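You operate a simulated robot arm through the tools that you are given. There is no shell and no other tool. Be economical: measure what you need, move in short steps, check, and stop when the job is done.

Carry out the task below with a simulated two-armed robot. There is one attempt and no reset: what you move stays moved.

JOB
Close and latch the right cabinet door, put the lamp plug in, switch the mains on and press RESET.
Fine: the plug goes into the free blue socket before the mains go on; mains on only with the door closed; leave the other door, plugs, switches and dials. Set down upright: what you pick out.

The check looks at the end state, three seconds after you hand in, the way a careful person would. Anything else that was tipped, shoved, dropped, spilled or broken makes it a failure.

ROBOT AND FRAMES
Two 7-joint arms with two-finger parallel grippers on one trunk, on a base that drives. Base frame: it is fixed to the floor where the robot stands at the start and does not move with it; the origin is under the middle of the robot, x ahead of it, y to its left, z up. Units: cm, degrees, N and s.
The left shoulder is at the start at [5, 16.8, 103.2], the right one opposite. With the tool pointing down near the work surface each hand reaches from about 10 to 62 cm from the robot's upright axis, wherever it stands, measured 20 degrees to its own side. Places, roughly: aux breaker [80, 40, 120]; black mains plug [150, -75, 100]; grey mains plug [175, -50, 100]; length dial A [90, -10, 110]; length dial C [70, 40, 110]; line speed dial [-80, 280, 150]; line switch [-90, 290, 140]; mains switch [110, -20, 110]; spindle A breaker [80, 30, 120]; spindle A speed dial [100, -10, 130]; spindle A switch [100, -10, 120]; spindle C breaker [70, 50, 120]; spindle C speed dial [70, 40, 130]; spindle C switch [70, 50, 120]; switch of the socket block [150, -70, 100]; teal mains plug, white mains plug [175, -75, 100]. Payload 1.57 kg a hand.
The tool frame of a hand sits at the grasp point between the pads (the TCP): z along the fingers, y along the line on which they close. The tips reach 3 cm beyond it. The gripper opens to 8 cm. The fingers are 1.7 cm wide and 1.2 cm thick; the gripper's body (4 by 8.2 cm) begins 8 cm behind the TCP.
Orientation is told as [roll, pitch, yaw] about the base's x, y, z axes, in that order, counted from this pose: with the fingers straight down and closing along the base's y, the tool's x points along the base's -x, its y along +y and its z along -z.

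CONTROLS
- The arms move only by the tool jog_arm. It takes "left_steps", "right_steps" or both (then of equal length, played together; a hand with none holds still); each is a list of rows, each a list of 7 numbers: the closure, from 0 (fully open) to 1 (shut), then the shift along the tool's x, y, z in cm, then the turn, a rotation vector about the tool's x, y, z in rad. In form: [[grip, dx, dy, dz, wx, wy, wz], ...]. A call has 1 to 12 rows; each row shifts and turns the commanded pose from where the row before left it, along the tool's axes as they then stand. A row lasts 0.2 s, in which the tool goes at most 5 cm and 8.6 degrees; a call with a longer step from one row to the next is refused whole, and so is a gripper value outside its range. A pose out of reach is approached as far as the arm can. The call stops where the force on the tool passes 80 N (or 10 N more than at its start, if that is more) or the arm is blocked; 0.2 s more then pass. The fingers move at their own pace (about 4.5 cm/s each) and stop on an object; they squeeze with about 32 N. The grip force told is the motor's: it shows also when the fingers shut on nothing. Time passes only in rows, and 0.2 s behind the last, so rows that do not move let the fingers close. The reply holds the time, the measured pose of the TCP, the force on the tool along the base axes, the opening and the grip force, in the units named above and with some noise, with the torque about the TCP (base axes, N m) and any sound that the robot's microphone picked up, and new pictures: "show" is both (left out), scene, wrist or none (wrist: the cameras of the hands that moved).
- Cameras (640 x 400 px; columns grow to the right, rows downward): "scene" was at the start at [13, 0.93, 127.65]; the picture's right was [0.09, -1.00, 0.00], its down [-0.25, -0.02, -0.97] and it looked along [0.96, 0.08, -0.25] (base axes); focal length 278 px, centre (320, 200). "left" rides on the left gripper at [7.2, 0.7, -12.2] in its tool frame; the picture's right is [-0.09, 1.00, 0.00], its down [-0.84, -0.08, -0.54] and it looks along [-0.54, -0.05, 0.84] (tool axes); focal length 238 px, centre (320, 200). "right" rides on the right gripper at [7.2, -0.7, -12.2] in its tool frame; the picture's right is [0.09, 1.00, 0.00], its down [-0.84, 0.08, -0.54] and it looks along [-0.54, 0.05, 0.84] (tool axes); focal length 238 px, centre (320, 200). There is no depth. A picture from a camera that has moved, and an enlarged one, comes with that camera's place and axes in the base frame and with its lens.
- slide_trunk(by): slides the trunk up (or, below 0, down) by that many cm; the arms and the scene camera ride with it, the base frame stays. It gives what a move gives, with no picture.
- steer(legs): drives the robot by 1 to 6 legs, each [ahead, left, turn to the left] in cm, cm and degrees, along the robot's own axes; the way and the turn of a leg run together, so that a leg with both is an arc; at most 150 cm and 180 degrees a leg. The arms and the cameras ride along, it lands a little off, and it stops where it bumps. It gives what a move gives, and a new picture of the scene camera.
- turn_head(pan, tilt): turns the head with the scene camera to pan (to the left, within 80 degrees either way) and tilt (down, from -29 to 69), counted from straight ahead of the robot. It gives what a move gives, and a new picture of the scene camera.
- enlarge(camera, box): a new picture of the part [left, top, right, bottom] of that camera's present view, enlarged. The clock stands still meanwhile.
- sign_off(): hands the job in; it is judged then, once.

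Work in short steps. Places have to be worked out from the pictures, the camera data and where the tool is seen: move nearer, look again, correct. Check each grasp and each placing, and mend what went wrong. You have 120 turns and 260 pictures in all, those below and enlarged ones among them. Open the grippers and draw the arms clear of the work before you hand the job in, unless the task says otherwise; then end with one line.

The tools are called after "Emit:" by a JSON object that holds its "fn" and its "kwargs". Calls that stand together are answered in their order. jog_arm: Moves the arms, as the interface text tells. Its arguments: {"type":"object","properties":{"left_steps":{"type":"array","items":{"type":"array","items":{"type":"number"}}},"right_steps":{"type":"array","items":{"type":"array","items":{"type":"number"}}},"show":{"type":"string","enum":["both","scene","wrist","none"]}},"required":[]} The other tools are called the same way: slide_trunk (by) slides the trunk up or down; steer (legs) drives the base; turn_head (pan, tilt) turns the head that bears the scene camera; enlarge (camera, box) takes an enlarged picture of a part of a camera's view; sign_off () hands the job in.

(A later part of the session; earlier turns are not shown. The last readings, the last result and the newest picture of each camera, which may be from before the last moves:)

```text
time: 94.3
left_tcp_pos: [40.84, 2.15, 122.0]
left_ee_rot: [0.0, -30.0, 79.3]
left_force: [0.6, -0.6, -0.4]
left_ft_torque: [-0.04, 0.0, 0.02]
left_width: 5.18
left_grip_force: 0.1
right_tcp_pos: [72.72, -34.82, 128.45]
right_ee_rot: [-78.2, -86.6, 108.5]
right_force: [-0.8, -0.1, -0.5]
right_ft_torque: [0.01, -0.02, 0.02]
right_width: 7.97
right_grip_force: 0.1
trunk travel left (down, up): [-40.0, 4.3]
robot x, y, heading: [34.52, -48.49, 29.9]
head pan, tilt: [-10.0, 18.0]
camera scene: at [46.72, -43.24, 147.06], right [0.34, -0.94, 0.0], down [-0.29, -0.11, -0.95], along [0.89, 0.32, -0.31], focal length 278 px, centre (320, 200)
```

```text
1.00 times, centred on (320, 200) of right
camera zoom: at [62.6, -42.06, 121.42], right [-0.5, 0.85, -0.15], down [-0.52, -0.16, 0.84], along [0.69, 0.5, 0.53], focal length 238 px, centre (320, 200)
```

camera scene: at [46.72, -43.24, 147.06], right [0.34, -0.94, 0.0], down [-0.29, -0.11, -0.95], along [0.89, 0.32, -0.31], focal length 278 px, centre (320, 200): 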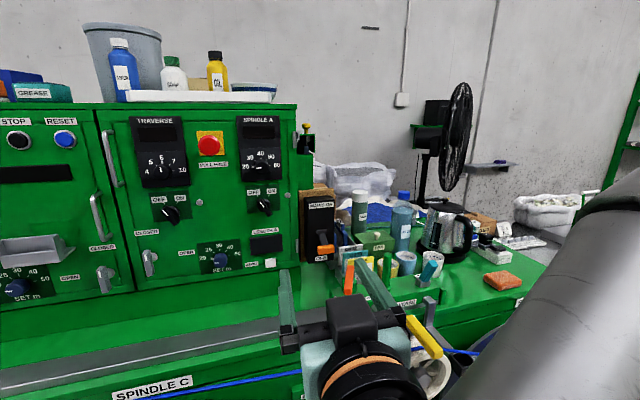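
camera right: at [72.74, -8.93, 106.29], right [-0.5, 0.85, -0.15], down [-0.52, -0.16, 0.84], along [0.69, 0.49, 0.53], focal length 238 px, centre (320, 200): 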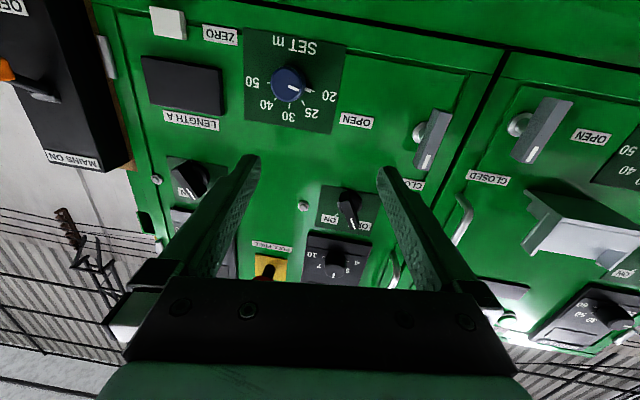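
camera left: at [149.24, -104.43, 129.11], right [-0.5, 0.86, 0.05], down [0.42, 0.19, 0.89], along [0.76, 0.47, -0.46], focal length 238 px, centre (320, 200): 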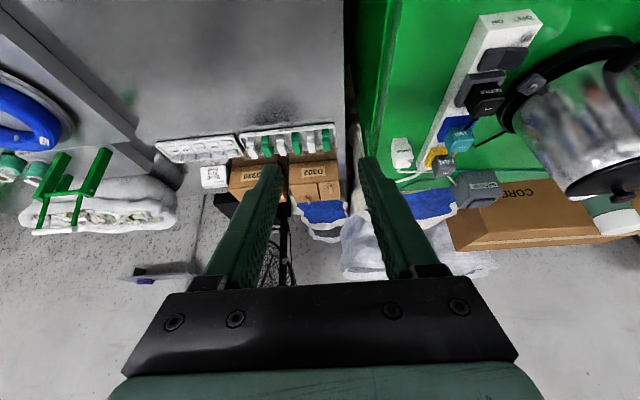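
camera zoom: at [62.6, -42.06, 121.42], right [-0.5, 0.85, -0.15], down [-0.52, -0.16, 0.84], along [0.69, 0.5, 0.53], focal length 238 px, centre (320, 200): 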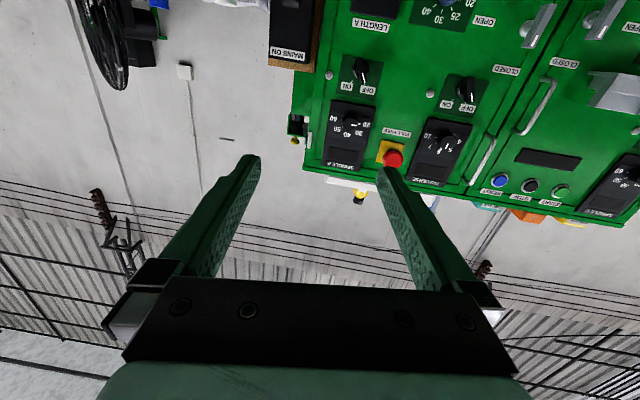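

The orange handle is at about s 74, d 84.4, z 111.5, below a pivot at z≈115; it needs lifting to z≈118+. I'll lower the trunk 8 cm, close the right fingers and line up below and in front of the handle.

Emit:
{"fn": "slide_trunk", "kwargs": {"by": -8}}

Emit:
{"fn": "jog_arm", "kwargs": {"right_steps": [[1, 2, -1.27, 2.67, 0, 0, 0], [1, 2, -1.27, 2.67, 0, 0, 0], [1, 2, -1.27, 2.67, 0, 0, 0], [1, 2, -1.27, 2.67, 0, 0, 0], [1, 2, -1.27, 2.67, 0, 0, 0], [1, 2, -1.27, 2.67, 0, 0, 0]]}}

Emit:
{"fn": "enlarge", "kwargs": {"camera": "scene", "box": [280, 160, 440, 280]}}

```text
time: 95.5
left_tcp_pos: [40.75, 2.09, 114.0]
left_ee_rot: [-0.1, -30.1, 79.2]
left_force: [0.2, 0.0, -0.4]
left_ft_torque: [-0.02, -0.04, 0.0]
left_width: 5.2
left_grip_force: 0.1
right_tcp_pos: [72.64, -34.91, 120.47]
right_ee_rot: [-79.2, -86.6, 109.2]
right_force: [0.2, 0.0, -0.9]
right_ft_torque: [0.0, -0.03, 0.0]
right_width: 7.98
right_grip_force: 0.0
trunk travel left (down, up): [-32.0, 12.3]
robot x, y, heading: [34.75, -48.52, 30.0]
head pan, tilt: [-10.0, 18.0]
```

```text
time: 96.9
left_tcp_pos: [40.92, 2.13, 114.1]
left_ee_rot: [0.0, -30.0, 79.2]
left_force: [-0.1, -0.4, -0.3]
left_ft_torque: [-0.03, 0.01, 0.0]
left_width: 5.2
left_grip_force: 0.1
right_tcp_pos: [88.03, -31.33, 110.71]
right_ee_rot: [-74.6, -86.4, 104.4]
right_force: [-0.1, 0.0, 0.2]
right_ft_torque: [0.01, 0.05, -0.01]
right_width: 0.0
right_grip_force: 21.4
right hand out of reach, approached as far as the arm can: row 5, 6
trunk travel left (down, up): [-32.0, 12.3]
robot x, y, heading: [34.54, -48.54, 29.9]
head pan, tilt: [-10.0, 18.0]
camera scene: at [46.64, -43.24, 139.07], right [0.34, -0.94, 0.0], down [-0.29, -0.11, -0.95], along [0.89, 0.32, -0.31], focal length 278 px, centre (320, 200)
camera right: at [77.77, -38.42, 103.8], right [-0.49, 0.86, -0.15], down [-0.52, -0.15, 0.84], along [0.7, 0.49, 0.52], focal length 238 px, centre (320, 200)
```

scene: 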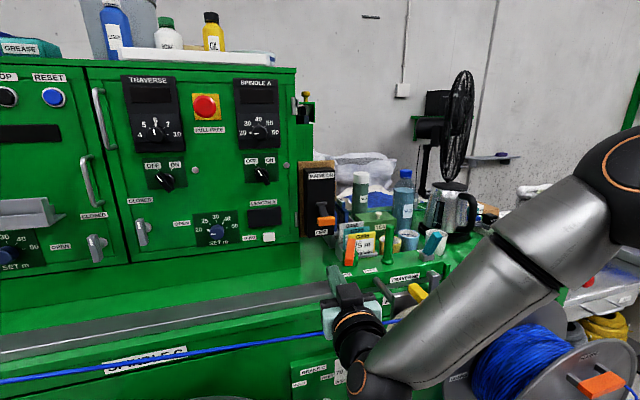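
right: 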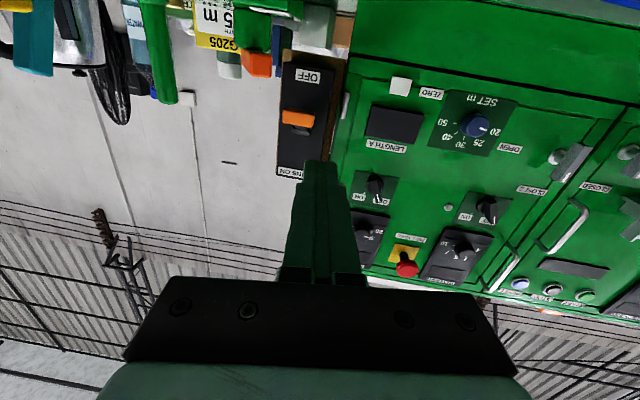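

```text
3.33 times, centred on (360, 220) of scene
camera zoom: at [46.64, -43.24, 139.07], right [0.34, -0.94, 0.0], down [-0.29, -0.11, -0.95], along [0.89, 0.32, -0.31], focal length 927 px, centre (187, 133)
```

zoom: 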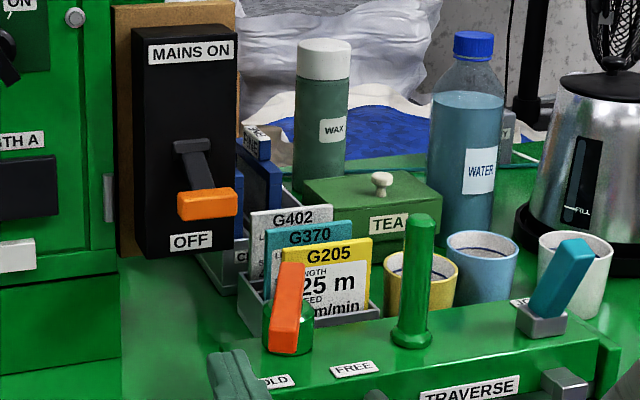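

The TRAVERSE unit's orange lever stands just right of the approach, so I'll use a slimmer profile: raise, roll the hand 90° (camera to the left) with fingers vertical and half open to straddle the handle.

Emit:
{"fn": "jog_arm", "kwargs": {"right_steps": [[0.3, -4, 0, 0, 0, 0, 0], [0.3, -1, 0, 0, 0, 0, 0.1428], [0.3, 0, 0, 0, 0, 0, 0.1428], [0.3, 0, 0, 0, 0, 0, 0.1428], [0.3, 0, 0, 0, 0, 0, 0.1428], [0.3, 0, 0, 0, 0, 0, 0.1428], [0.3, 0, 0, 0, 0, 0, 0.1428], [0.3, 0, 0, 0, 0, 0, 0.1428], [0.3, 0, 0, 0, 0, 0, 0.1428], [0.3, 0, 0, 0, 0, 0, 0.1428], [0.3, 0, 0, 0, 0, 0, 0.1428], [0.3, 0, 0, 0, 0, 0, 0.08]]}}

```text
time: 99.5
left_tcp_pos: [40.77, 2.02, 113.99]
left_ee_rot: [-0.1, -30.0, 79.3]
left_force: [-0.2, 0.6, 0.1]
left_ft_torque: [0.03, 0.02, 0.02]
left_width: 5.2
left_grip_force: 0.1
right_tcp_pos: [87.91, -31.08, 115.83]
right_ee_rot: [89.4, -6.9, -59.7]
right_force: [-0.9, -0.6, -0.3]
right_ft_torque: [-0.04, -0.02, -0.02]
right_width: 5.59
right_grip_force: 0.0
trunk travel left (down, up): [-32.0, 12.3]
robot x, y, heading: [34.34, -49.01, 29.9]
head pan, tilt: [-10.0, 18.0]
camera scene: at [46.64, -43.28, 139.07], right [0.34, -0.94, 0.0], down [-0.29, -0.11, -0.95], along [0.89, 0.32, -0.31], focal length 278 px, centre (320, 200)
camera right: at [73.72, -31.21, 114.38], right [-0.1, 0.19, 0.98], down [-0.05, -0.98, 0.18], along [0.99, -0.03, 0.1], focal length 238 px, centre (320, 200)
```

scene: 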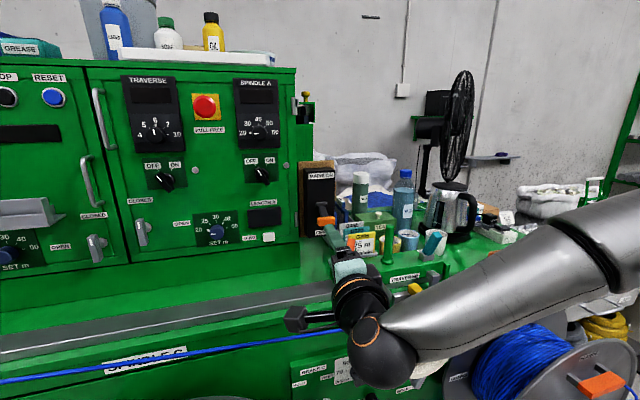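
right: 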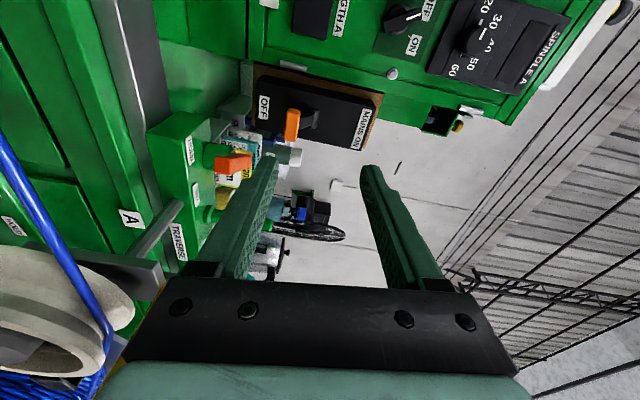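

Rolled. The handle is confirmed at [110, -22, 111.8]; the TRAVERSE lever is at s 79, d 78, so I'll pass at s≈73. First correct the roll, go forward 8 cm and down 4.2 cm.

Emit:
{"fn": "jog_arm", "kwargs": {"right_steps": [[0.3, 0, 0, 0, 0, 0, 0.12], [0.3, -1, 0, 4, 0, 0, 0], [0.3, -1, 0, 4, 0, 0, 0], [0.3, 0, -2.1, 1, 0, 0, 0], [0.3, 0, -2.1, 1, 0, 0, 0]]}}

Emit:
{"fn": "enlarge", "kwargs": {"camera": "scene", "box": [280, 160, 440, 280]}}

```text
time: 100.7
left_tcp_pos: [40.8, 2.04, 114.1]
left_ee_rot: [-0.1, -30.0, 79.3]
left_force: [0.7, -0.7, -1.0]
left_ft_torque: [0.03, -0.01, 0.02]
left_width: 5.18
left_grip_force: 0.1
right_tcp_pos: [96.37, -26.02, 112.97]
right_ee_rot: [89.0, -0.2, -60.2]
right_force: [0.8, 0.1, 0.5]
right_ft_torque: [0.0, -0.02, 0.0]
right_width: 5.6
right_grip_force: 0.1
right hand out of reach, approached as far as the arm can: row 4, 5
trunk travel left (down, up): [-32.0, 12.3]
robot x, y, heading: [34.43, -48.77, 29.9]
head pan, tilt: [-10.0, 18.0]
camera scene: at [46.67, -43.26, 139.07], right [0.34, -0.94, 0.0], down [-0.29, -0.11, -0.95], along [0.89, 0.32, -0.31], focal length 278 px, centre (320, 200)
camera right: at [82.14, -25.89, 112.54], right [-0.03, 0.09, 1.0], down [-0.05, -0.99, 0.09], along [1.0, -0.05, 0.04], focal length 238 px, centre (320, 200)
```

scene: 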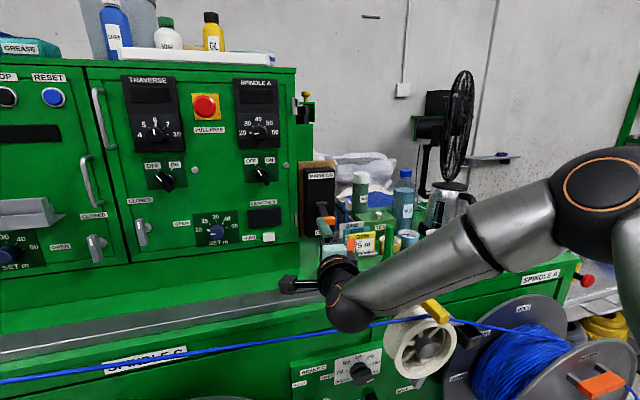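
right: 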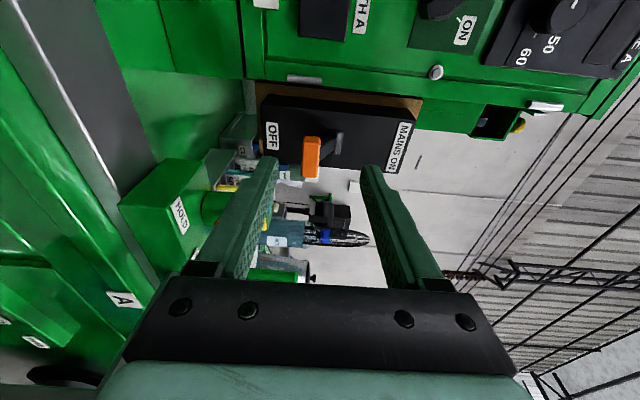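

```text
3.33 times, centred on (360, 220) of scene
camera zoom: at [46.67, -43.26, 139.07], right [0.34, -0.94, 0.0], down [-0.29, -0.11, -0.95], along [0.89, 0.32, -0.31], focal length 927 px, centre (187, 133)
```

zoom: 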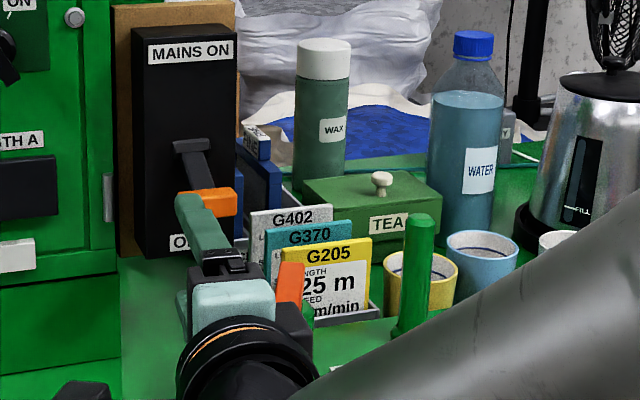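

The arm is at a joint limit straight ahead of its shoulder. I'll back the hand off 10 cm and move the base 15 cm right, so the switch lies left of the shoulder as the latch did.

Emit:
{"fn": "jog_arm", "kwargs": {"right_steps": [[0.3, 0, 1, -4, 0, 0, 0], [0.3, 0, 1, -4, 0, 0, 0], [0.3, 0, 1, -3, 0, 0, 0]], "show": "none"}}

Emit:
{"fn": "steer", "kwargs": {"legs": [[0, -15, 0], [3, 0, 0]]}}

```text
time: 101.5
left_tcp_pos: [40.75, 2.02, 114.17]
left_ee_rot: [0.0, -30.1, 79.3]
left_force: [-0.7, 1.1, 1.0]
left_ft_torque: [0.04, -0.01, -0.04]
left_width: 5.23
left_grip_force: 0.2
right_tcp_pos: [86.79, -31.55, 116.34]
right_ee_rot: [89.3, -0.2, -59.9]
right_force: [-0.7, 1.0, 0.4]
right_ft_torque: [0.04, 0.0, 0.03]
right_width: 5.57
right_grip_force: 0.1
trunk travel left (down, up): [-32.0, 12.3]
robot x, y, heading: [34.65, -48.8, 30.1]
head pan, tilt: [-10.0, 18.0]
```

```text
time: 103.3
left_tcp_pos: [51.02, -9.42, 114.04]
left_ee_rot: [0.2, -30.0, 79.3]
left_force: [0.3, -0.5, -0.1]
left_ft_torque: [0.04, 0.0, 0.02]
left_width: 5.19
left_grip_force: 0.1
right_tcp_pos: [96.89, -43.01, 116.17]
right_ee_rot: [89.2, -0.2, -59.9]
right_force: [0.2, -0.2, 0.2]
right_ft_torque: [0.01, 0.0, 0.02]
right_width: 5.61
right_grip_force: 0.1
trunk travel left (down, up): [-32.0, 12.3]
robot x, y, heading: [44.69, -60.3, 30.2]
head pan, tilt: [-10.0, 18.0]
camera scene: at [56.88, -54.8, 139.05], right [0.34, -0.94, 0.0], down [-0.29, -0.11, -0.95], along [0.89, 0.32, -0.31], focal length 278 px, centre (320, 200)
```

scene: 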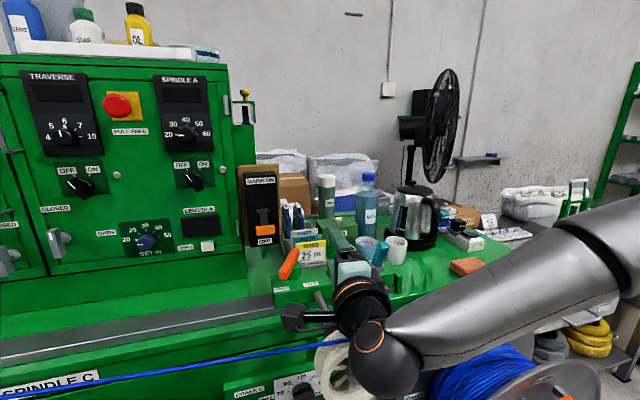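

Now I move the hand 12.8 cm left and 4.4 cm down, staying in front of the TRAVERSE lever.

Emit:
{"fn": "jog_arm", "kwargs": {"right_steps": [[0.3, 3.2, -1.1, 0, 0, 0, 0], [0.3, 3.2, -1.1, 0, 0, 0, 0], [0.3, 3.2, -1.1, 0, 0, 0, 0], [0.3, 3.2, -1.1, 0, 0, 0, 0]]}}

Emit:
{"fn": "enlarge", "kwargs": {"camera": "scene", "box": [220, 160, 380, 280]}}

```text
time: 104.3
left_tcp_pos: [50.88, -9.52, 114.05]
left_ee_rot: [-0.1, -30.0, 79.3]
left_force: [-0.3, 0.7, -0.4]
left_ft_torque: [0.03, 0.03, -0.03]
left_width: 5.21
left_grip_force: 0.1
right_tcp_pos: [90.33, -31.89, 111.78]
right_ee_rot: [89.3, -0.3, -59.9]
right_force: [0.1, 0.2, 0.0]
right_ft_torque: [-0.03, 0.0, -0.04]
right_width: 5.6
right_grip_force: 0.1
trunk travel left (down, up): [-32.0, 12.3]
robot x, y, heading: [44.65, -60.04, 30.1]
head pan, tilt: [-10.0, 18.0]
camera scene: at [56.74, -54.79, 139.07], right [0.34, -0.94, 0.0], down [-0.29, -0.11, -0.95], along [0.89, 0.32, -0.31], focal length 278 px, centre (320, 200)
camera right: at [76.19, -31.85, 111.11], right [-0.04, 0.09, 1.0], down [-0.05, -0.99, 0.09], along [1.0, -0.04, 0.04], focal length 238 px, centre (320, 200)
```

scene: 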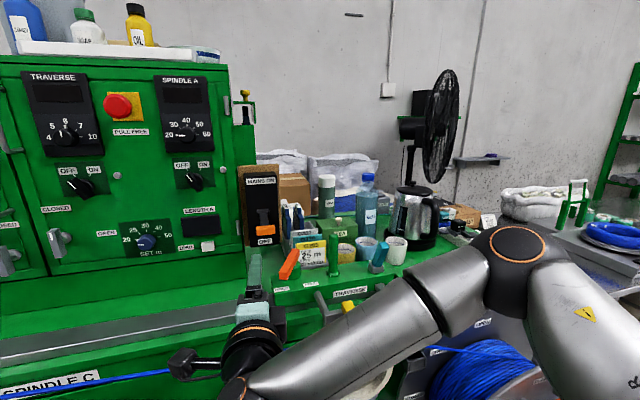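
right: 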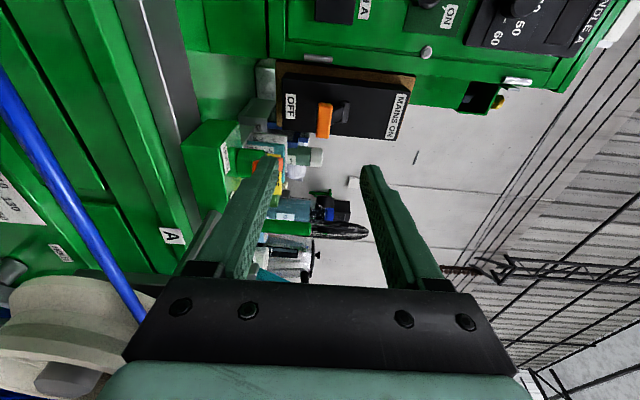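

```text
3.33 times, centred on (300, 220) of scene
camera zoom: at [56.74, -54.79, 139.07], right [0.34, -0.94, 0.0], down [-0.29, -0.11, -0.95], along [0.89, 0.32, -0.31], focal length 927 px, centre (387, 133)
```

zoom: 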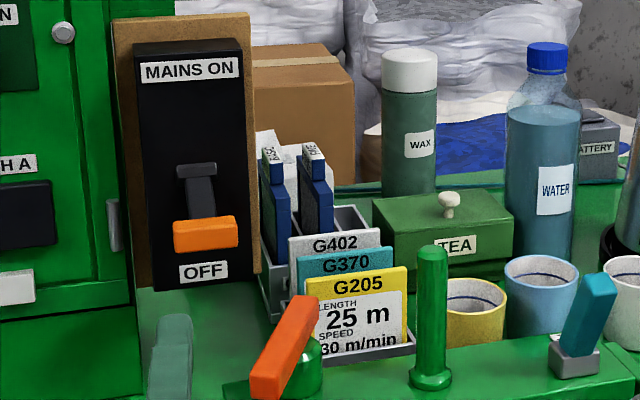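

Reach is fine here and the bar is at the height of the gap between the fingers. I'll shift 0.8 cm right and advance 17 cm, then check.

Emit:
{"fn": "jog_arm", "kwargs": {"right_steps": [[0.3, -0.8, 0, 3, 0, 0, 0], [0.3, 0, 0, 3.5, 0, 0, 0], [0.3, 0, 0, 3.5, 0, 0, 0], [0.3, 0, 0, 3.5, 0, 0, 0], [0.3, 0, 0, 3.5, 0, 0, 0]]}}

Emit:
{"fn": "enlarge", "kwargs": {"camera": "scene", "box": [220, 160, 380, 280]}}

```text
time: 105.5
left_tcp_pos: [50.89, -9.55, 114.1]
left_ee_rot: [-0.1, -30.0, 79.3]
left_force: [1.1, 0.0, 0.4]
left_ft_torque: [0.03, 0.0, 0.01]
left_width: 5.21
left_grip_force: 0.2
right_tcp_pos: [105.6, -24.14, 111.38]
right_ee_rot: [89.3, -0.2, -59.7]
right_force: [0.1, 0.8, -0.5]
right_ft_torque: [0.01, -0.02, -0.02]
right_width: 5.58
right_grip_force: 0.0
trunk travel left (down, up): [-32.0, 12.3]
robot x, y, heading: [45.15, -60.01, 29.9]
head pan, tilt: [-10.0, 18.0]
camera scene: at [56.79, -54.81, 139.06], right [0.34, -0.94, 0.0], down [-0.29, -0.11, -0.95], along [0.89, 0.32, -0.31], focal length 278 px, centre (320, 200)
camera right: at [91.38, -24.12, 110.88], right [-0.04, 0.09, 1.0], down [-0.05, -1.0, 0.09], along [1.0, -0.04, 0.04], focal length 238 px, centre (320, 200)
```

scene: 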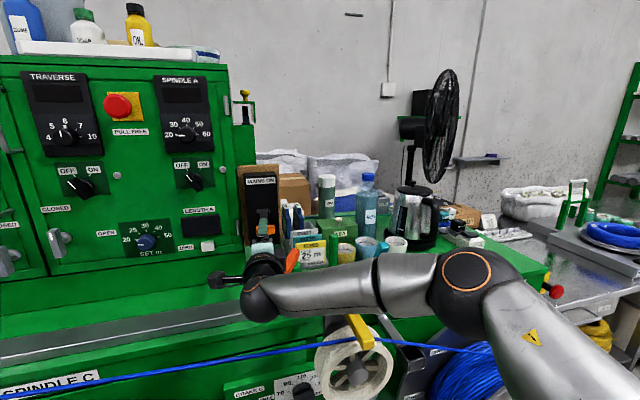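
right: 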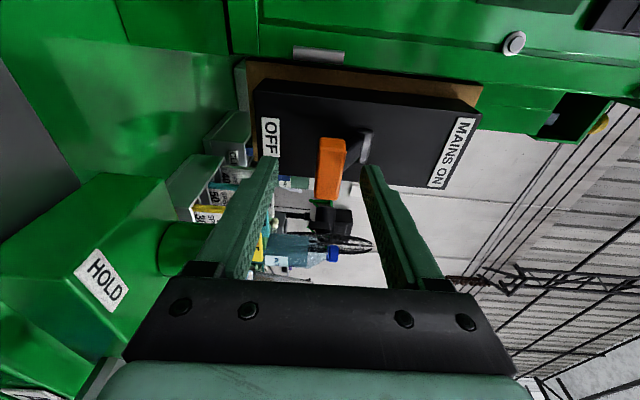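

```text
3.33 times, centred on (300, 220) of scene
camera zoom: at [56.79, -54.81, 139.06], right [0.34, -0.94, 0.0], down [-0.29, -0.11, -0.95], along [0.89, 0.32, -0.31], focal length 927 px, centre (387, 133)
```

zoom: 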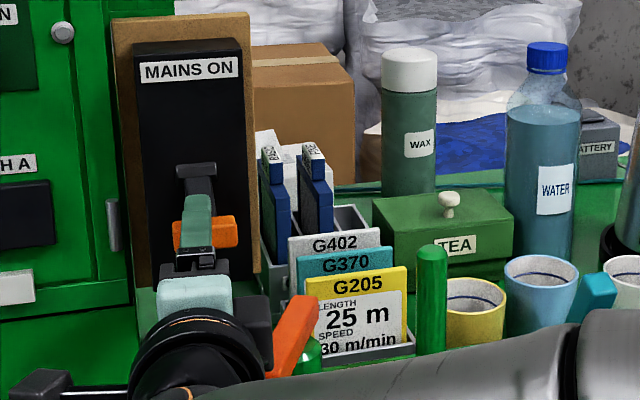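

The bar lies between the fingers. I'll advance 3.2 cm more so the tips pass beyond the bar, then lift gently.

Emit:
{"fn": "jog_arm", "kwargs": {"right_steps": [[0.3, 0, 0, 1.6, 0, 0, 0], [0.3, 0, 0, 1.6, 0, 0, 0], [0.3, 0, 1.0, 0, 0, 0, 0], [0.3, 0, 1.0, 0, 0, 0, 0]]}}

Emit:
{"fn": "enlarge", "kwargs": {"camera": "scene", "box": [220, 160, 380, 280]}}

```text
time: 106.5
left_tcp_pos: [50.88, -9.51, 114.0]
left_ee_rot: [-0.1, -30.1, 79.3]
left_force: [-0.7, -0.2, 0.2]
left_ft_torque: [0.01, 0.01, -0.01]
left_width: 5.2
left_grip_force: 0.0
right_tcp_pos: [108.29, -22.48, 113.52]
right_ee_rot: [89.3, -0.2, -59.8]
right_force: [0.7, -0.1, 0.2]
right_ft_torque: [0.0, 0.0, -0.01]
right_width: 5.59
right_grip_force: 0.0
trunk travel left (down, up): [-32.0, 12.3]
robot x, y, heading: [45.1, -60.12, 30.1]
head pan, tilt: [-10.0, 18.0]
camera scene: at [56.76, -54.84, 139.07], right [0.34, -0.94, 0.0], down [-0.29, -0.11, -0.95], along [0.89, 0.32, -0.31], focal length 278 px, centre (320, 200)
camera right: at [94.11, -22.51, 112.94], right [-0.04, 0.09, 1.0], down [-0.05, -1.0, 0.09], along [1.0, -0.04, 0.04], focal length 238 px, centre (320, 200)
```

scene: 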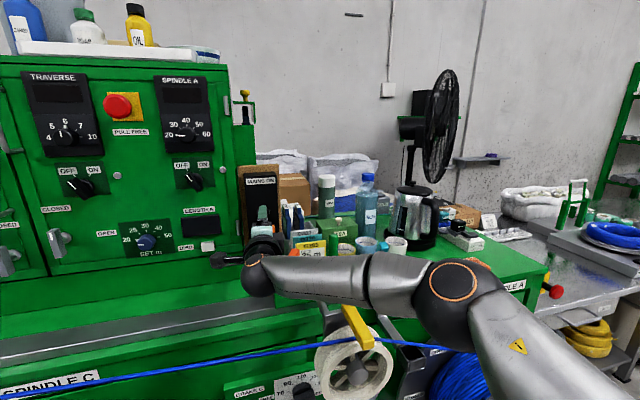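
right: 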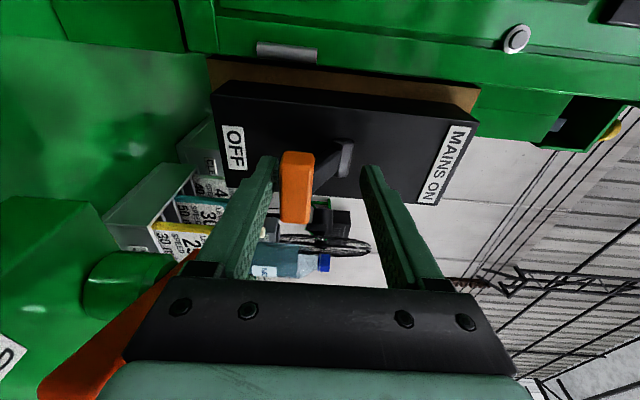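

```text
3.33 times, centred on (300, 220) of scene
camera zoom: at [56.76, -54.84, 139.07], right [0.34, -0.94, 0.0], down [-0.29, -0.11, -0.95], along [0.89, 0.32, -0.31], focal length 927 px, centre (387, 133)
```

zoom: 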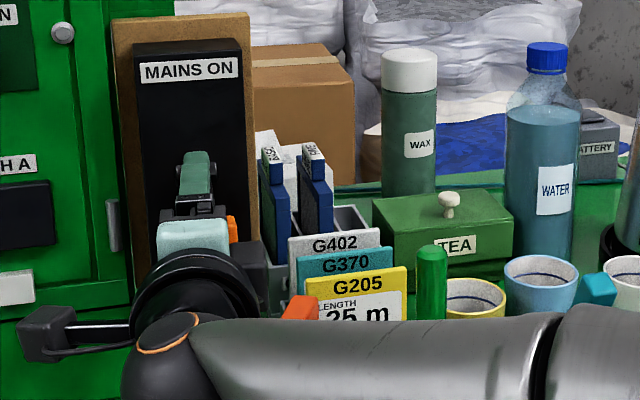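

The lower finger is just under the bar and clear of the TRAVERSE lever. I'll lift 7 cm.

Emit:
{"fn": "jog_arm", "kwargs": {"right_steps": [[0.3, 0, 1.2, 0, 0, 0, 0], [0.3, 0, 1.2, 0, 0, 0, 0], [0.3, 0, 1.2, 0, 0, 0, 0], [0.3, 0, 1.2, 0, 0, 0, 0], [0.3, 0, 1.2, 0, 0, 0, 0], [0.3, 0, 1.0, 0, 0, 0, 0]]}}

Emit:
{"fn": "enlarge", "kwargs": {"camera": "scene", "box": [220, 160, 380, 280]}}

```text
time: 107.9
left_tcp_pos: [51.08, -9.53, 113.99]
left_ee_rot: [0.0, -30.0, 79.2]
left_force: [-0.1, 0.2, 0.4]
left_ft_torque: [-0.01, 0.0, 0.02]
left_width: 5.23
left_grip_force: 0.1
right_tcp_pos: [108.4, -22.41, 119.75]
right_ee_rot: [88.6, -0.2, -59.8]
right_force: [-10.2, -10.4, -23.3]
right_ft_torque: [-1.1, 0.78, -0.29]
right_width: 7.7
right_grip_force: 11.9
trunk travel left (down, up): [-32.0, 12.3]
robot x, y, heading: [44.68, -60.55, 30.0]
head pan, tilt: [-10.0, 18.0]
camera scene: at [56.87, -54.84, 139.02], right [0.34, -0.94, 0.0], down [-0.29, -0.11, -0.95], along [0.89, 0.32, -0.31], focal length 278 px, centre (320, 200)
camera right: at [94.2, -22.48, 119.39], right [-0.03, 0.1, 1.0], down [-0.05, -0.99, 0.09], along [1.0, -0.04, 0.03], focal length 238 px, centre (320, 200)
```

scene: 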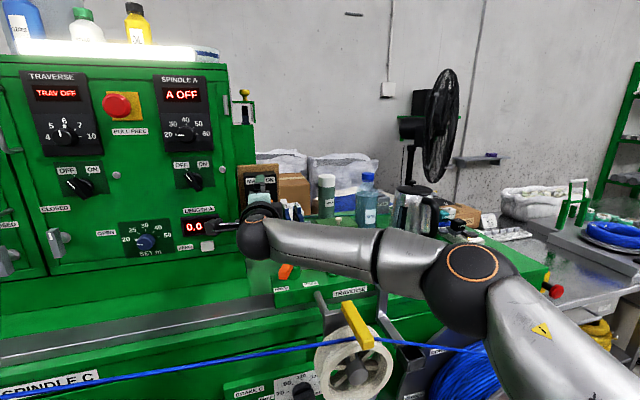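
right: 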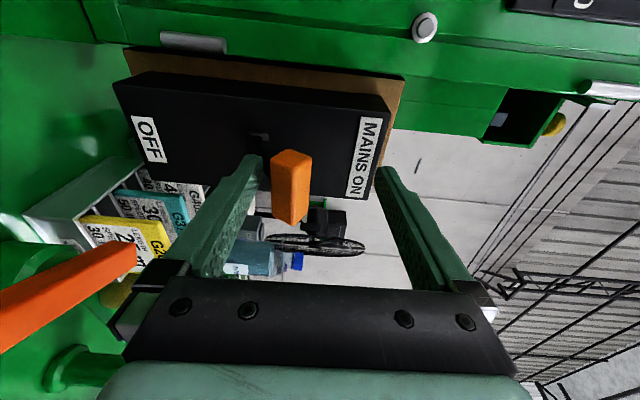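

```text
3.33 times, centred on (300, 220) of scene
camera zoom: at [56.87, -54.84, 139.02], right [0.34, -0.94, 0.0], down [-0.29, -0.11, -0.95], along [0.89, 0.32, -0.31], focal length 927 px, centre (387, 133)
```

zoom: 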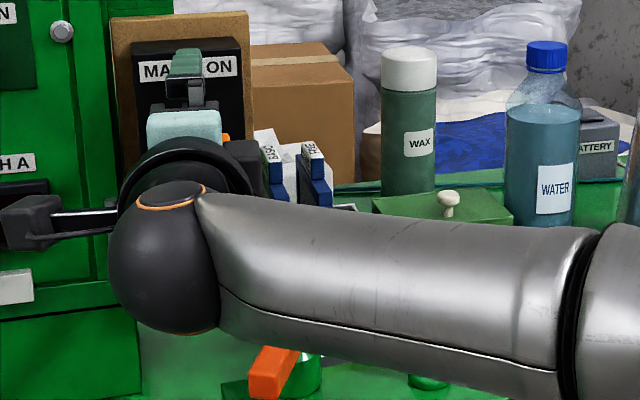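

The displays lit up: mains are ON. I'll ease down slightly, withdraw straight back, and check the lever.

Emit:
{"fn": "jog_arm", "kwargs": {"right_steps": [[0.3, 0, -0.8, 0, 0, 0, 0], [0.3, 0, 0, -2, 0, 0, 0], [0.3, 0, 0, -4, 0, 0, 0], [0.3, 0, 0, -4, 0, 0, 0], [0.3, 0, 0, -4, 0, 0, 0], [0.3, 3, 0, -3, 0, 0, 0], [1, 4, 0, 0, 0, 0, 0]]}}

Emit:
{"fn": "enlarge", "kwargs": {"camera": "scene", "box": [220, 160, 380, 280]}}

```text
time: 109.5
left_tcp_pos: [50.82, -9.54, 113.95]
left_ee_rot: [-0.1, -30.0, 79.4]
left_force: [1.0, 0.3, -0.4]
left_ft_torque: [0.01, -0.03, 0.0]
left_width: 5.19
left_grip_force: 0.0
right_tcp_pos: [90.16, -24.99, 119.88]
right_ee_rot: [89.3, -0.3, -59.8]
right_force: [-0.4, 0.1, 0.0]
right_ft_torque: [-0.02, 0.02, -0.01]
right_width: 2.19
right_grip_force: 0.4
trunk travel left (down, up): [-32.0, 12.3]
robot x, y, heading: [44.49, -60.56, 30.2]
head pan, tilt: [-10.0, 18.0]
camera scene: at [56.73, -54.77, 139.07], right [0.34, -0.94, 0.0], down [-0.29, -0.11, -0.95], along [0.89, 0.32, -0.31], focal length 278 px, centre (320, 200)
camera right: at [75.97, -24.84, 119.27], right [-0.04, 0.09, 1.0], down [-0.05, -0.99, 0.09], along [1.0, -0.04, 0.04], focal length 238 px, centre (320, 200)
```

scene: 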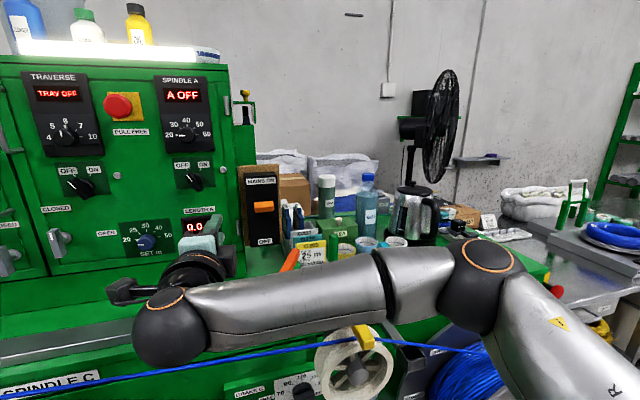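
right: 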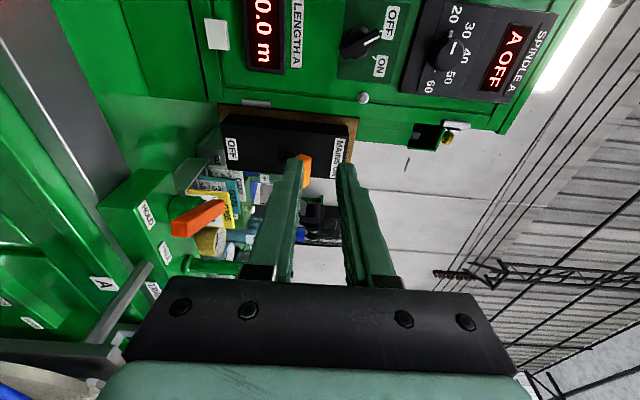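

```text
3.33 times, centred on (300, 220) of scene
camera zoom: at [56.73, -54.77, 139.07], right [0.34, -0.94, 0.0], down [-0.29, -0.11, -0.95], along [0.89, 0.32, -0.31], focal length 927 px, centre (387, 133)
```

zoom: 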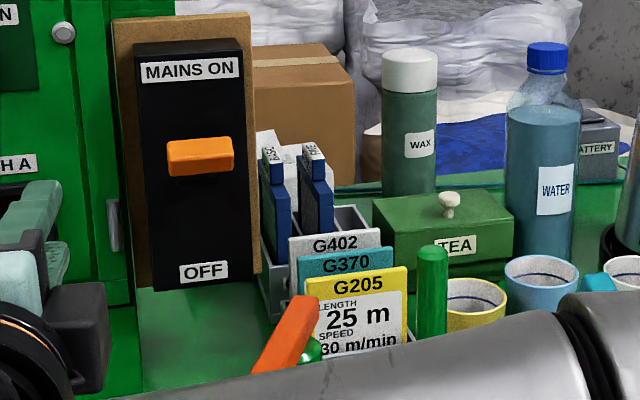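

The lever is up at ON and power is on. Now RESET: I'll retract the right hand, move the base left 50 cm with a small back-off, and raise the trunk.

Emit:
{"fn": "jog_arm", "kwargs": {"right_steps": [[1, 0, 0, -4, 0, 0, 0], [1, 0, 0, -4, 0, 0, 0], [1, 0, 0, -2, 0, 0, 0]], "show": "none"}}

Emit:
{"fn": "steer", "kwargs": {"legs": [[-7, 0, 0], [0, 50, 0], [6, 0, 0]]}}

Emit:
{"fn": "slide_trunk", "kwargs": {"by": 12}}

Emit:
{"fn": "turn_head", "kwargs": {"pan": 0, "tilt": 15}}

```text
time: 110.3
left_tcp_pos: [50.86, -9.58, 113.93]
left_ee_rot: [-0.1, -30.1, 79.3]
left_force: [-0.5, 0.5, -0.3]
left_ft_torque: [0.0, -0.02, 0.0]
left_width: 5.2
left_grip_force: 0.2
right_tcp_pos: [81.46, -30.05, 119.91]
right_ee_rot: [89.2, -0.2, -59.8]
right_force: [-0.7, 0.2, 0.0]
right_ft_torque: [-0.01, -0.04, -0.01]
right_width: 0.0
right_grip_force: 21.0
trunk travel left (down, up): [-32.0, 12.3]
robot x, y, heading: [44.9, -60.05, 30.0]
head pan, tilt: [-10.0, 18.0]
```

```text
time: 114.5
left_tcp_pos: [25.01, 33.42, 114.06]
left_ee_rot: [0.0, -30.0, 79.2]
left_force: [1.1, 0.4, 0.6]
left_ft_torque: [0.02, 0.01, 0.01]
left_width: 5.19
left_grip_force: 0.0
right_tcp_pos: [55.63, 13.2, 119.88]
right_ee_rot: [89.3, -0.1, -59.8]
right_force: [-0.2, -0.9, 0.3]
right_ft_torque: [-0.02, 0.0, -0.01]
right_width: 0.0
right_grip_force: 21.3
trunk travel left (down, up): [-32.0, 12.3]
robot x, y, heading: [18.56, -16.9, 30.0]
head pan, tilt: [-10.0, 18.0]
camera scene: at [30.88, -11.74, 139.06], right [0.34, -0.94, 0.0], down [-0.29, -0.11, -0.95], along [0.89, 0.32, -0.31], focal length 278 px, centre (320, 200)
```

scene: 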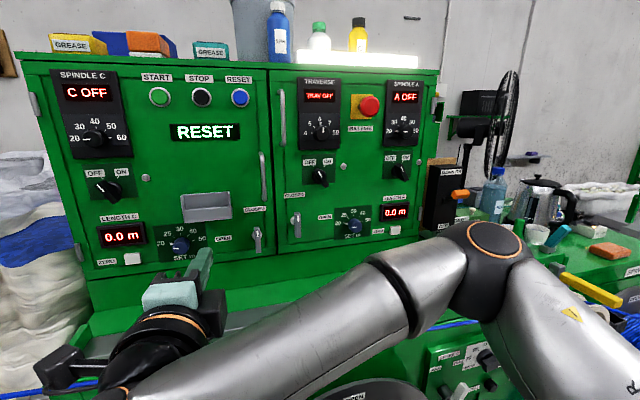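

```text
time: 116.0
left_tcp_pos: [24.9, 33.51, 126.09]
left_ee_rot: [-0.1, -29.9, 79.3]
left_force: [0.3, 0.2, -0.7]
left_ft_torque: [0.03, -0.01, 0.01]
left_width: 5.21
left_grip_force: 0.0
right_tcp_pos: [55.51, 13.06, 131.92]
right_ee_rot: [89.3, -0.2, -59.9]
right_force: [-0.8, 0.1, 0.3]
right_ft_torque: [0.01, 0.02, 0.04]
right_width: 0.02
right_grip_force: 21.0
trunk travel left (down, up): [-44.0, 0.3]
robot x, y, heading: [19.22, -17.34, 29.9]
head pan, tilt: [-10.0, 18.0]
```

```text
time: 116.7
left_tcp_pos: [24.96, 33.68, 125.94]
left_ee_rot: [-0.1, -30.1, 79.4]
left_force: [-0.3, -0.7, -0.2]
left_ft_torque: [0.01, 0.01, 0.0]
left_width: 5.19
left_grip_force: 0.1
right_tcp_pos: [55.49, 13.17, 131.97]
right_ee_rot: [89.4, -0.1, -59.9]
right_force: [0.4, 0.2, -0.8]
right_ft_torque: [-0.01, 0.02, -0.01]
right_width: 0.0
right_grip_force: 20.9
trunk travel left (down, up): [-44.0, 0.3]
robot x, y, heading: [19.04, -16.92, 30.1]
head pan, tilt: [0.0, 15.0]
camera scene: at [30.12, -10.3, 151.56], right [0.5, -0.87, 0.0], down [-0.22, -0.13, -0.97], along [0.84, 0.48, -0.26], focal length 278 px, centre (320, 200)
```

scene: 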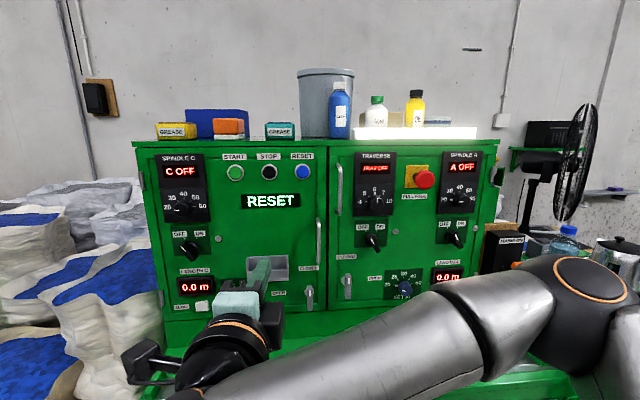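

The panel now prompts "RESET". The button is confirmed at s 20.1, d 83.7, z 141.3. I'll line the closed right fingers up with it and come within about 7 cm.

Emit:
{"fn": "jog_arm", "kwargs": {"right_steps": [[1, -1.27, 3.1, 0, 0, 0, 0], [1, -1.27, 3.1, 0, 0, 0, 0], [1, -1.27, 3.1, 0, 0, 0, 0], [1, 0, 0, 4, 0, 0, 0], [1, 0, 0, 4, 0, 0, 0], [1, 0, 0, 4, 0, 0, 0], [1, 0, 0, 4, 0, 0, 0], [1, 0, 0, 2, 0, 0, 0]]}}

Emit:
{"fn": "enlarge", "kwargs": {"camera": "scene", "box": [220, 130, 380, 250]}}

```text
time: 118.5
left_tcp_pos: [24.92, 33.5, 126.03]
left_ee_rot: [-0.1, -30.1, 79.3]
left_force: [-0.4, -0.4, 0.1]
left_ft_torque: [0.01, -0.03, -0.01]
left_width: 5.21
left_grip_force: 0.1
right_tcp_pos: [73.06, 19.04, 141.12]
right_ee_rot: [89.4, -0.2, -59.9]
right_force: [0.3, 0.3, -0.5]
right_ft_torque: [-0.01, 0.0, -0.02]
right_width: 0.0
right_grip_force: 21.4
trunk travel left (down, up): [-44.0, 0.3]
robot x, y, heading: [18.41, -16.99, 30.1]
head pan, tilt: [0.0, 15.0]
camera scene: at [30.13, -10.29, 151.56], right [0.5, -0.87, 0.0], down [-0.22, -0.13, -0.97], along [0.84, 0.48, -0.26], focal length 278 px, centre (320, 200)
camera right: at [58.9, 19.03, 140.46], right [-0.04, 0.09, 1.0], down [-0.05, -1.0, 0.09], along [1.0, -0.04, 0.04], focal length 238 px, centre (320, 200)
```

scene: 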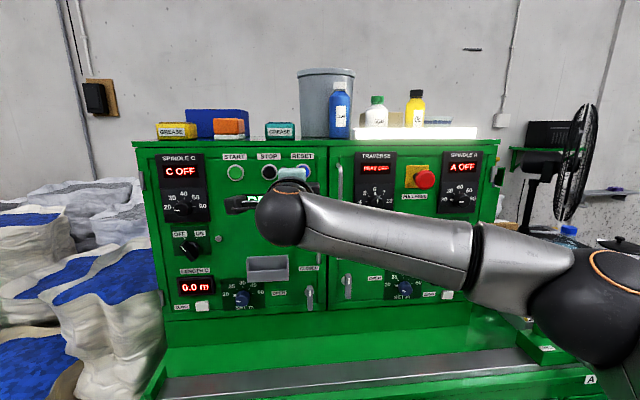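
right: 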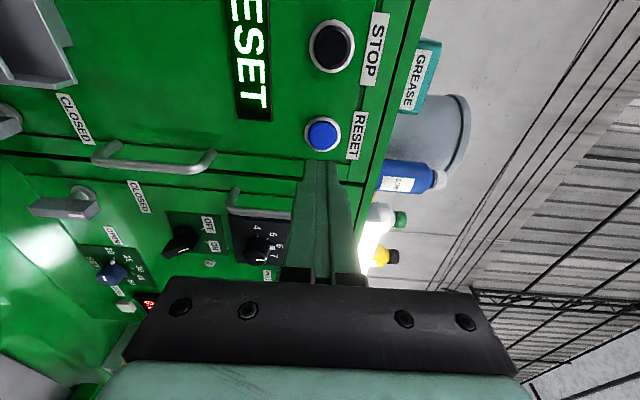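

```text
3.33 times, centred on (300, 190) of scene
camera zoom: at [30.13, -10.29, 151.56], right [0.5, -0.87, 0.0], down [-0.22, -0.13, -0.97], along [0.84, 0.48, -0.26], focal length 927 px, centre (387, 233)
```

zoom: 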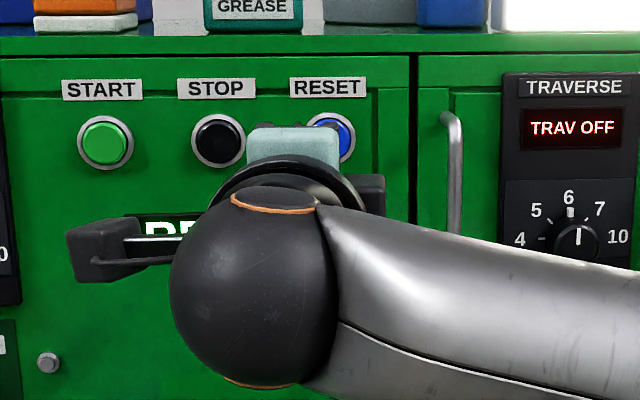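

Aligned within 3 mm. I'll advance and press gently until contact.

Emit:
{"fn": "jog_arm", "kwargs": {"right_steps": [[1, 0, 0.2, 3, 0, 0, 0], [1, 0, 0, 3, 0, 0, 0], [1, 0, 0, 0.8, 0, 0, 0], [1, 0, 0, 0.5, 0, 0, 0], [1, 0, 0, 0.5, 0, 0, 0], [1, 0, 0, 0.4, 0, 0, 0]]}}

```text
time: 119.9
left_tcp_pos: [24.94, 33.61, 126.07]
left_ee_rot: [-0.1, -30.0, 79.2]
left_force: [0.0, 0.2, -0.4]
left_ft_torque: [0.0, 0.01, 0.01]
left_width: 5.2
left_grip_force: 0.0
right_tcp_pos: [80.21, 23.17, 141.34]
right_ee_rot: [89.2, -0.3, -59.8]
right_force: [-1.6, -1.7, -0.6]
right_ft_torque: [0.02, 0.05, -0.01]
right_width: 0.03
right_grip_force: 21.0
trunk travel left (down, up): [-44.0, 0.3]
robot x, y, heading: [18.94, -16.94, 30.1]
head pan, tilt: [0.0, 15.0]
camera scene: at [30.05, -10.34, 151.56], right [0.5, -0.87, 0.0], down [-0.22, -0.13, -0.97], along [0.84, 0.48, -0.26], focal length 278 px, centre (320, 200)
camera right: at [65.9, 23.1, 140.59], right [-0.04, 0.09, 1.0], down [-0.05, -1.0, 0.09], along [1.0, -0.04, 0.04], focal length 238 px, centre (320, 200)
```

scene: 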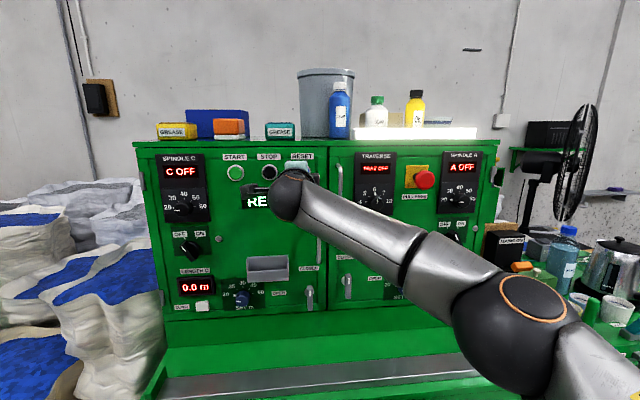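
right: 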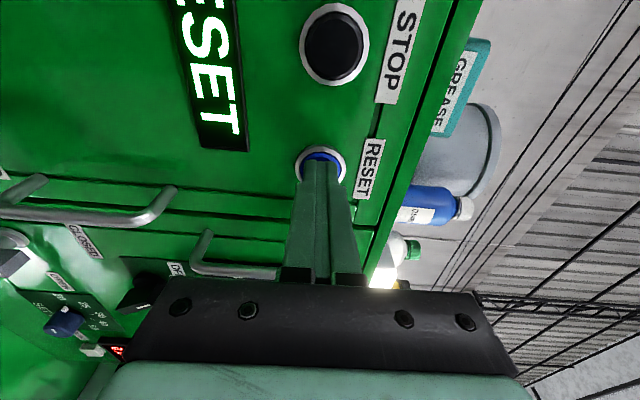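

Just touching (about 2 N). I'll press in further in small steps.

Emit:
{"fn": "jog_arm", "kwargs": {"right_steps": [[1, 0, 0, 0.4, 0, 0, 0], [1, 0, 0, 0.4, 0, 0, 0], [1, 0, 0, 0.4, 0, 0, 0]], "show": "wrist"}}

```text
time: 120.7
left_tcp_pos: [24.58, 33.26, 126.22]
left_ee_rot: [-0.2, -30.3, 79.4]
left_force: [-0.6, -0.1, 0.5]
left_ft_torque: [0.01, -0.02, -0.02]
left_width: 5.19
left_grip_force: 0.0
right_tcp_pos: [80.54, 23.41, 141.29]
right_ee_rot: [89.3, -0.1, -59.7]
right_force: [-29.0, -22.6, -13.8]
right_ft_torque: [-0.31, 0.28, 0.19]
right_width: 0.0
right_grip_force: 21.1
trunk travel left (down, up): [-44.0, 0.3]
robot x, y, heading: [18.81, -17.3, 29.9]
head pan, tilt: [0.0, 15.0]
heard: click
camera right: at [66.42, 23.45, 140.64], right [-0.04, 0.09, 1.0], down [-0.04, -1.0, 0.09], along [1.0, -0.04, 0.04], focal length 238 px, centre (320, 200)
```

right: 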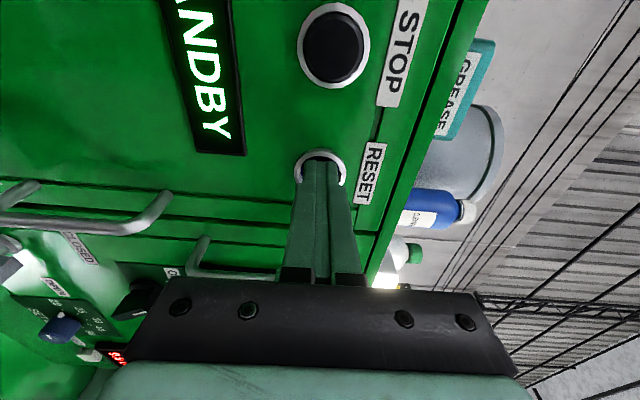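

A click and the display reads STANDBY: RESET worked. I'll withdraw the hand, open it, and back the robot away a little.

Emit:
{"fn": "jog_arm", "kwargs": {"right_steps": [[1, 0, 0, -3, 0, 0, 0], [1, 0, 0, -4, 0, 0, 0], [1, 0, 0, -4, 0, 0, 0], [1, 0, 0, -4, 0, 0, 0], [0, 0, 0, -4, 0, 0, 0], [0, 0, 0, -3, 0, 0, 0]], "show": "none"}}

Emit:
{"fn": "steer", "kwargs": {"legs": [[-20, 0, 0], [0, -45, 0]]}}

Emit:
{"fn": "turn_head", "kwargs": {"pan": -25, "tilt": 15}}

Emit:
{"fn": "enlarge", "kwargs": {"camera": "scene", "box": [270, 140, 430, 240]}}

```text
time: 122.1
left_tcp_pos: [24.97, 33.61, 126.1]
left_ee_rot: [-0.1, -30.1, 79.2]
left_force: [0.6, 0.5, -0.5]
left_ft_torque: [-0.01, 0.0, 0.01]
left_width: 5.19
left_grip_force: 0.0
right_tcp_pos: [62.13, 12.53, 141.47]
right_ee_rot: [89.4, -0.2, -59.9]
right_force: [-0.4, 0.0, -0.3]
right_ft_torque: [-0.02, -0.02, -0.02]
right_width: 5.0
right_grip_force: 0.0
trunk travel left (down, up): [-44.0, 0.3]
robot x, y, heading: [18.98, -17.07, 30.1]
head pan, tilt: [0.0, 15.0]
```

```text
time: 126.0
left_tcp_pos: [30.18, -15.53, 126.0]
left_ee_rot: [-0.1, -30.1, 79.3]
left_force: [-0.2, 0.3, 0.0]
left_ft_torque: [0.03, -0.01, 0.02]
left_width: 5.2
left_grip_force: 0.0
right_tcp_pos: [67.46, -36.44, 141.51]
right_ee_rot: [89.3, -0.2, -59.8]
right_force: [0.7, -0.8, 0.3]
right_ft_torque: [0.01, 0.01, 0.01]
right_width: 8.02
right_grip_force: 0.1
trunk travel left (down, up): [-44.0, 0.3]
robot x, y, heading: [24.02, -66.09, 30.0]
head pan, tilt: [0.0, 15.0]
camera scene: at [35.36, -59.44, 151.56], right [0.5, -0.87, 0.0], down [-0.22, -0.13, -0.97], along [0.84, 0.48, -0.26], focal length 278 px, centre (320, 200)
```

scene: 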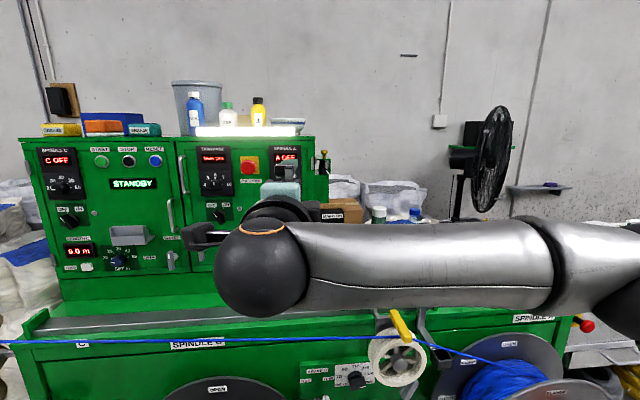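

```text
time: 126.9
left_tcp_pos: [30.12, -15.59, 126.05]
left_ee_rot: [-0.1, -30.1, 79.3]
left_force: [1.0, 0.4, 0.7]
left_ft_torque: [0.01, 0.02, -0.02]
left_width: 5.2
left_grip_force: 0.1
right_tcp_pos: [67.35, -36.41, 141.54]
right_ee_rot: [89.3, -0.2, -59.8]
right_force: [0.4, -0.3, 0.4]
right_ft_torque: [-0.01, 0.02, 0.02]
right_width: 8.01
right_grip_force: 0.0
trunk travel left (down, up): [-44.0, 0.3]
robot x, y, heading: [23.94, -65.98, 30.2]
head pan, tilt: [-25.0, 15.0]
camera scene: at [36.55, -63.26, 151.56], right [0.09, -1.0, 0.0], down [-0.26, -0.02, -0.97], along [0.96, 0.08, -0.26], focal length 278 px, centre (320, 200)
```

scene: 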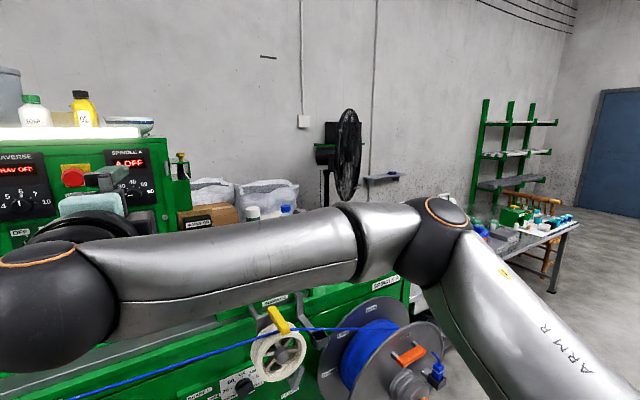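

```text
4.00 times, centred on (350, 190) of scene
camera zoom: at [36.55, -63.26, 151.56], right [0.09, -1.0, 0.0], down [-0.26, -0.02, -0.97], along [0.96, 0.08, -0.26], focal length 1113 px, centre (200, 240)
```

zoom: 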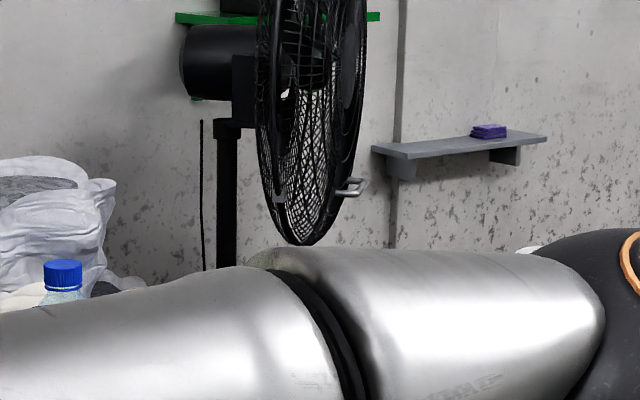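

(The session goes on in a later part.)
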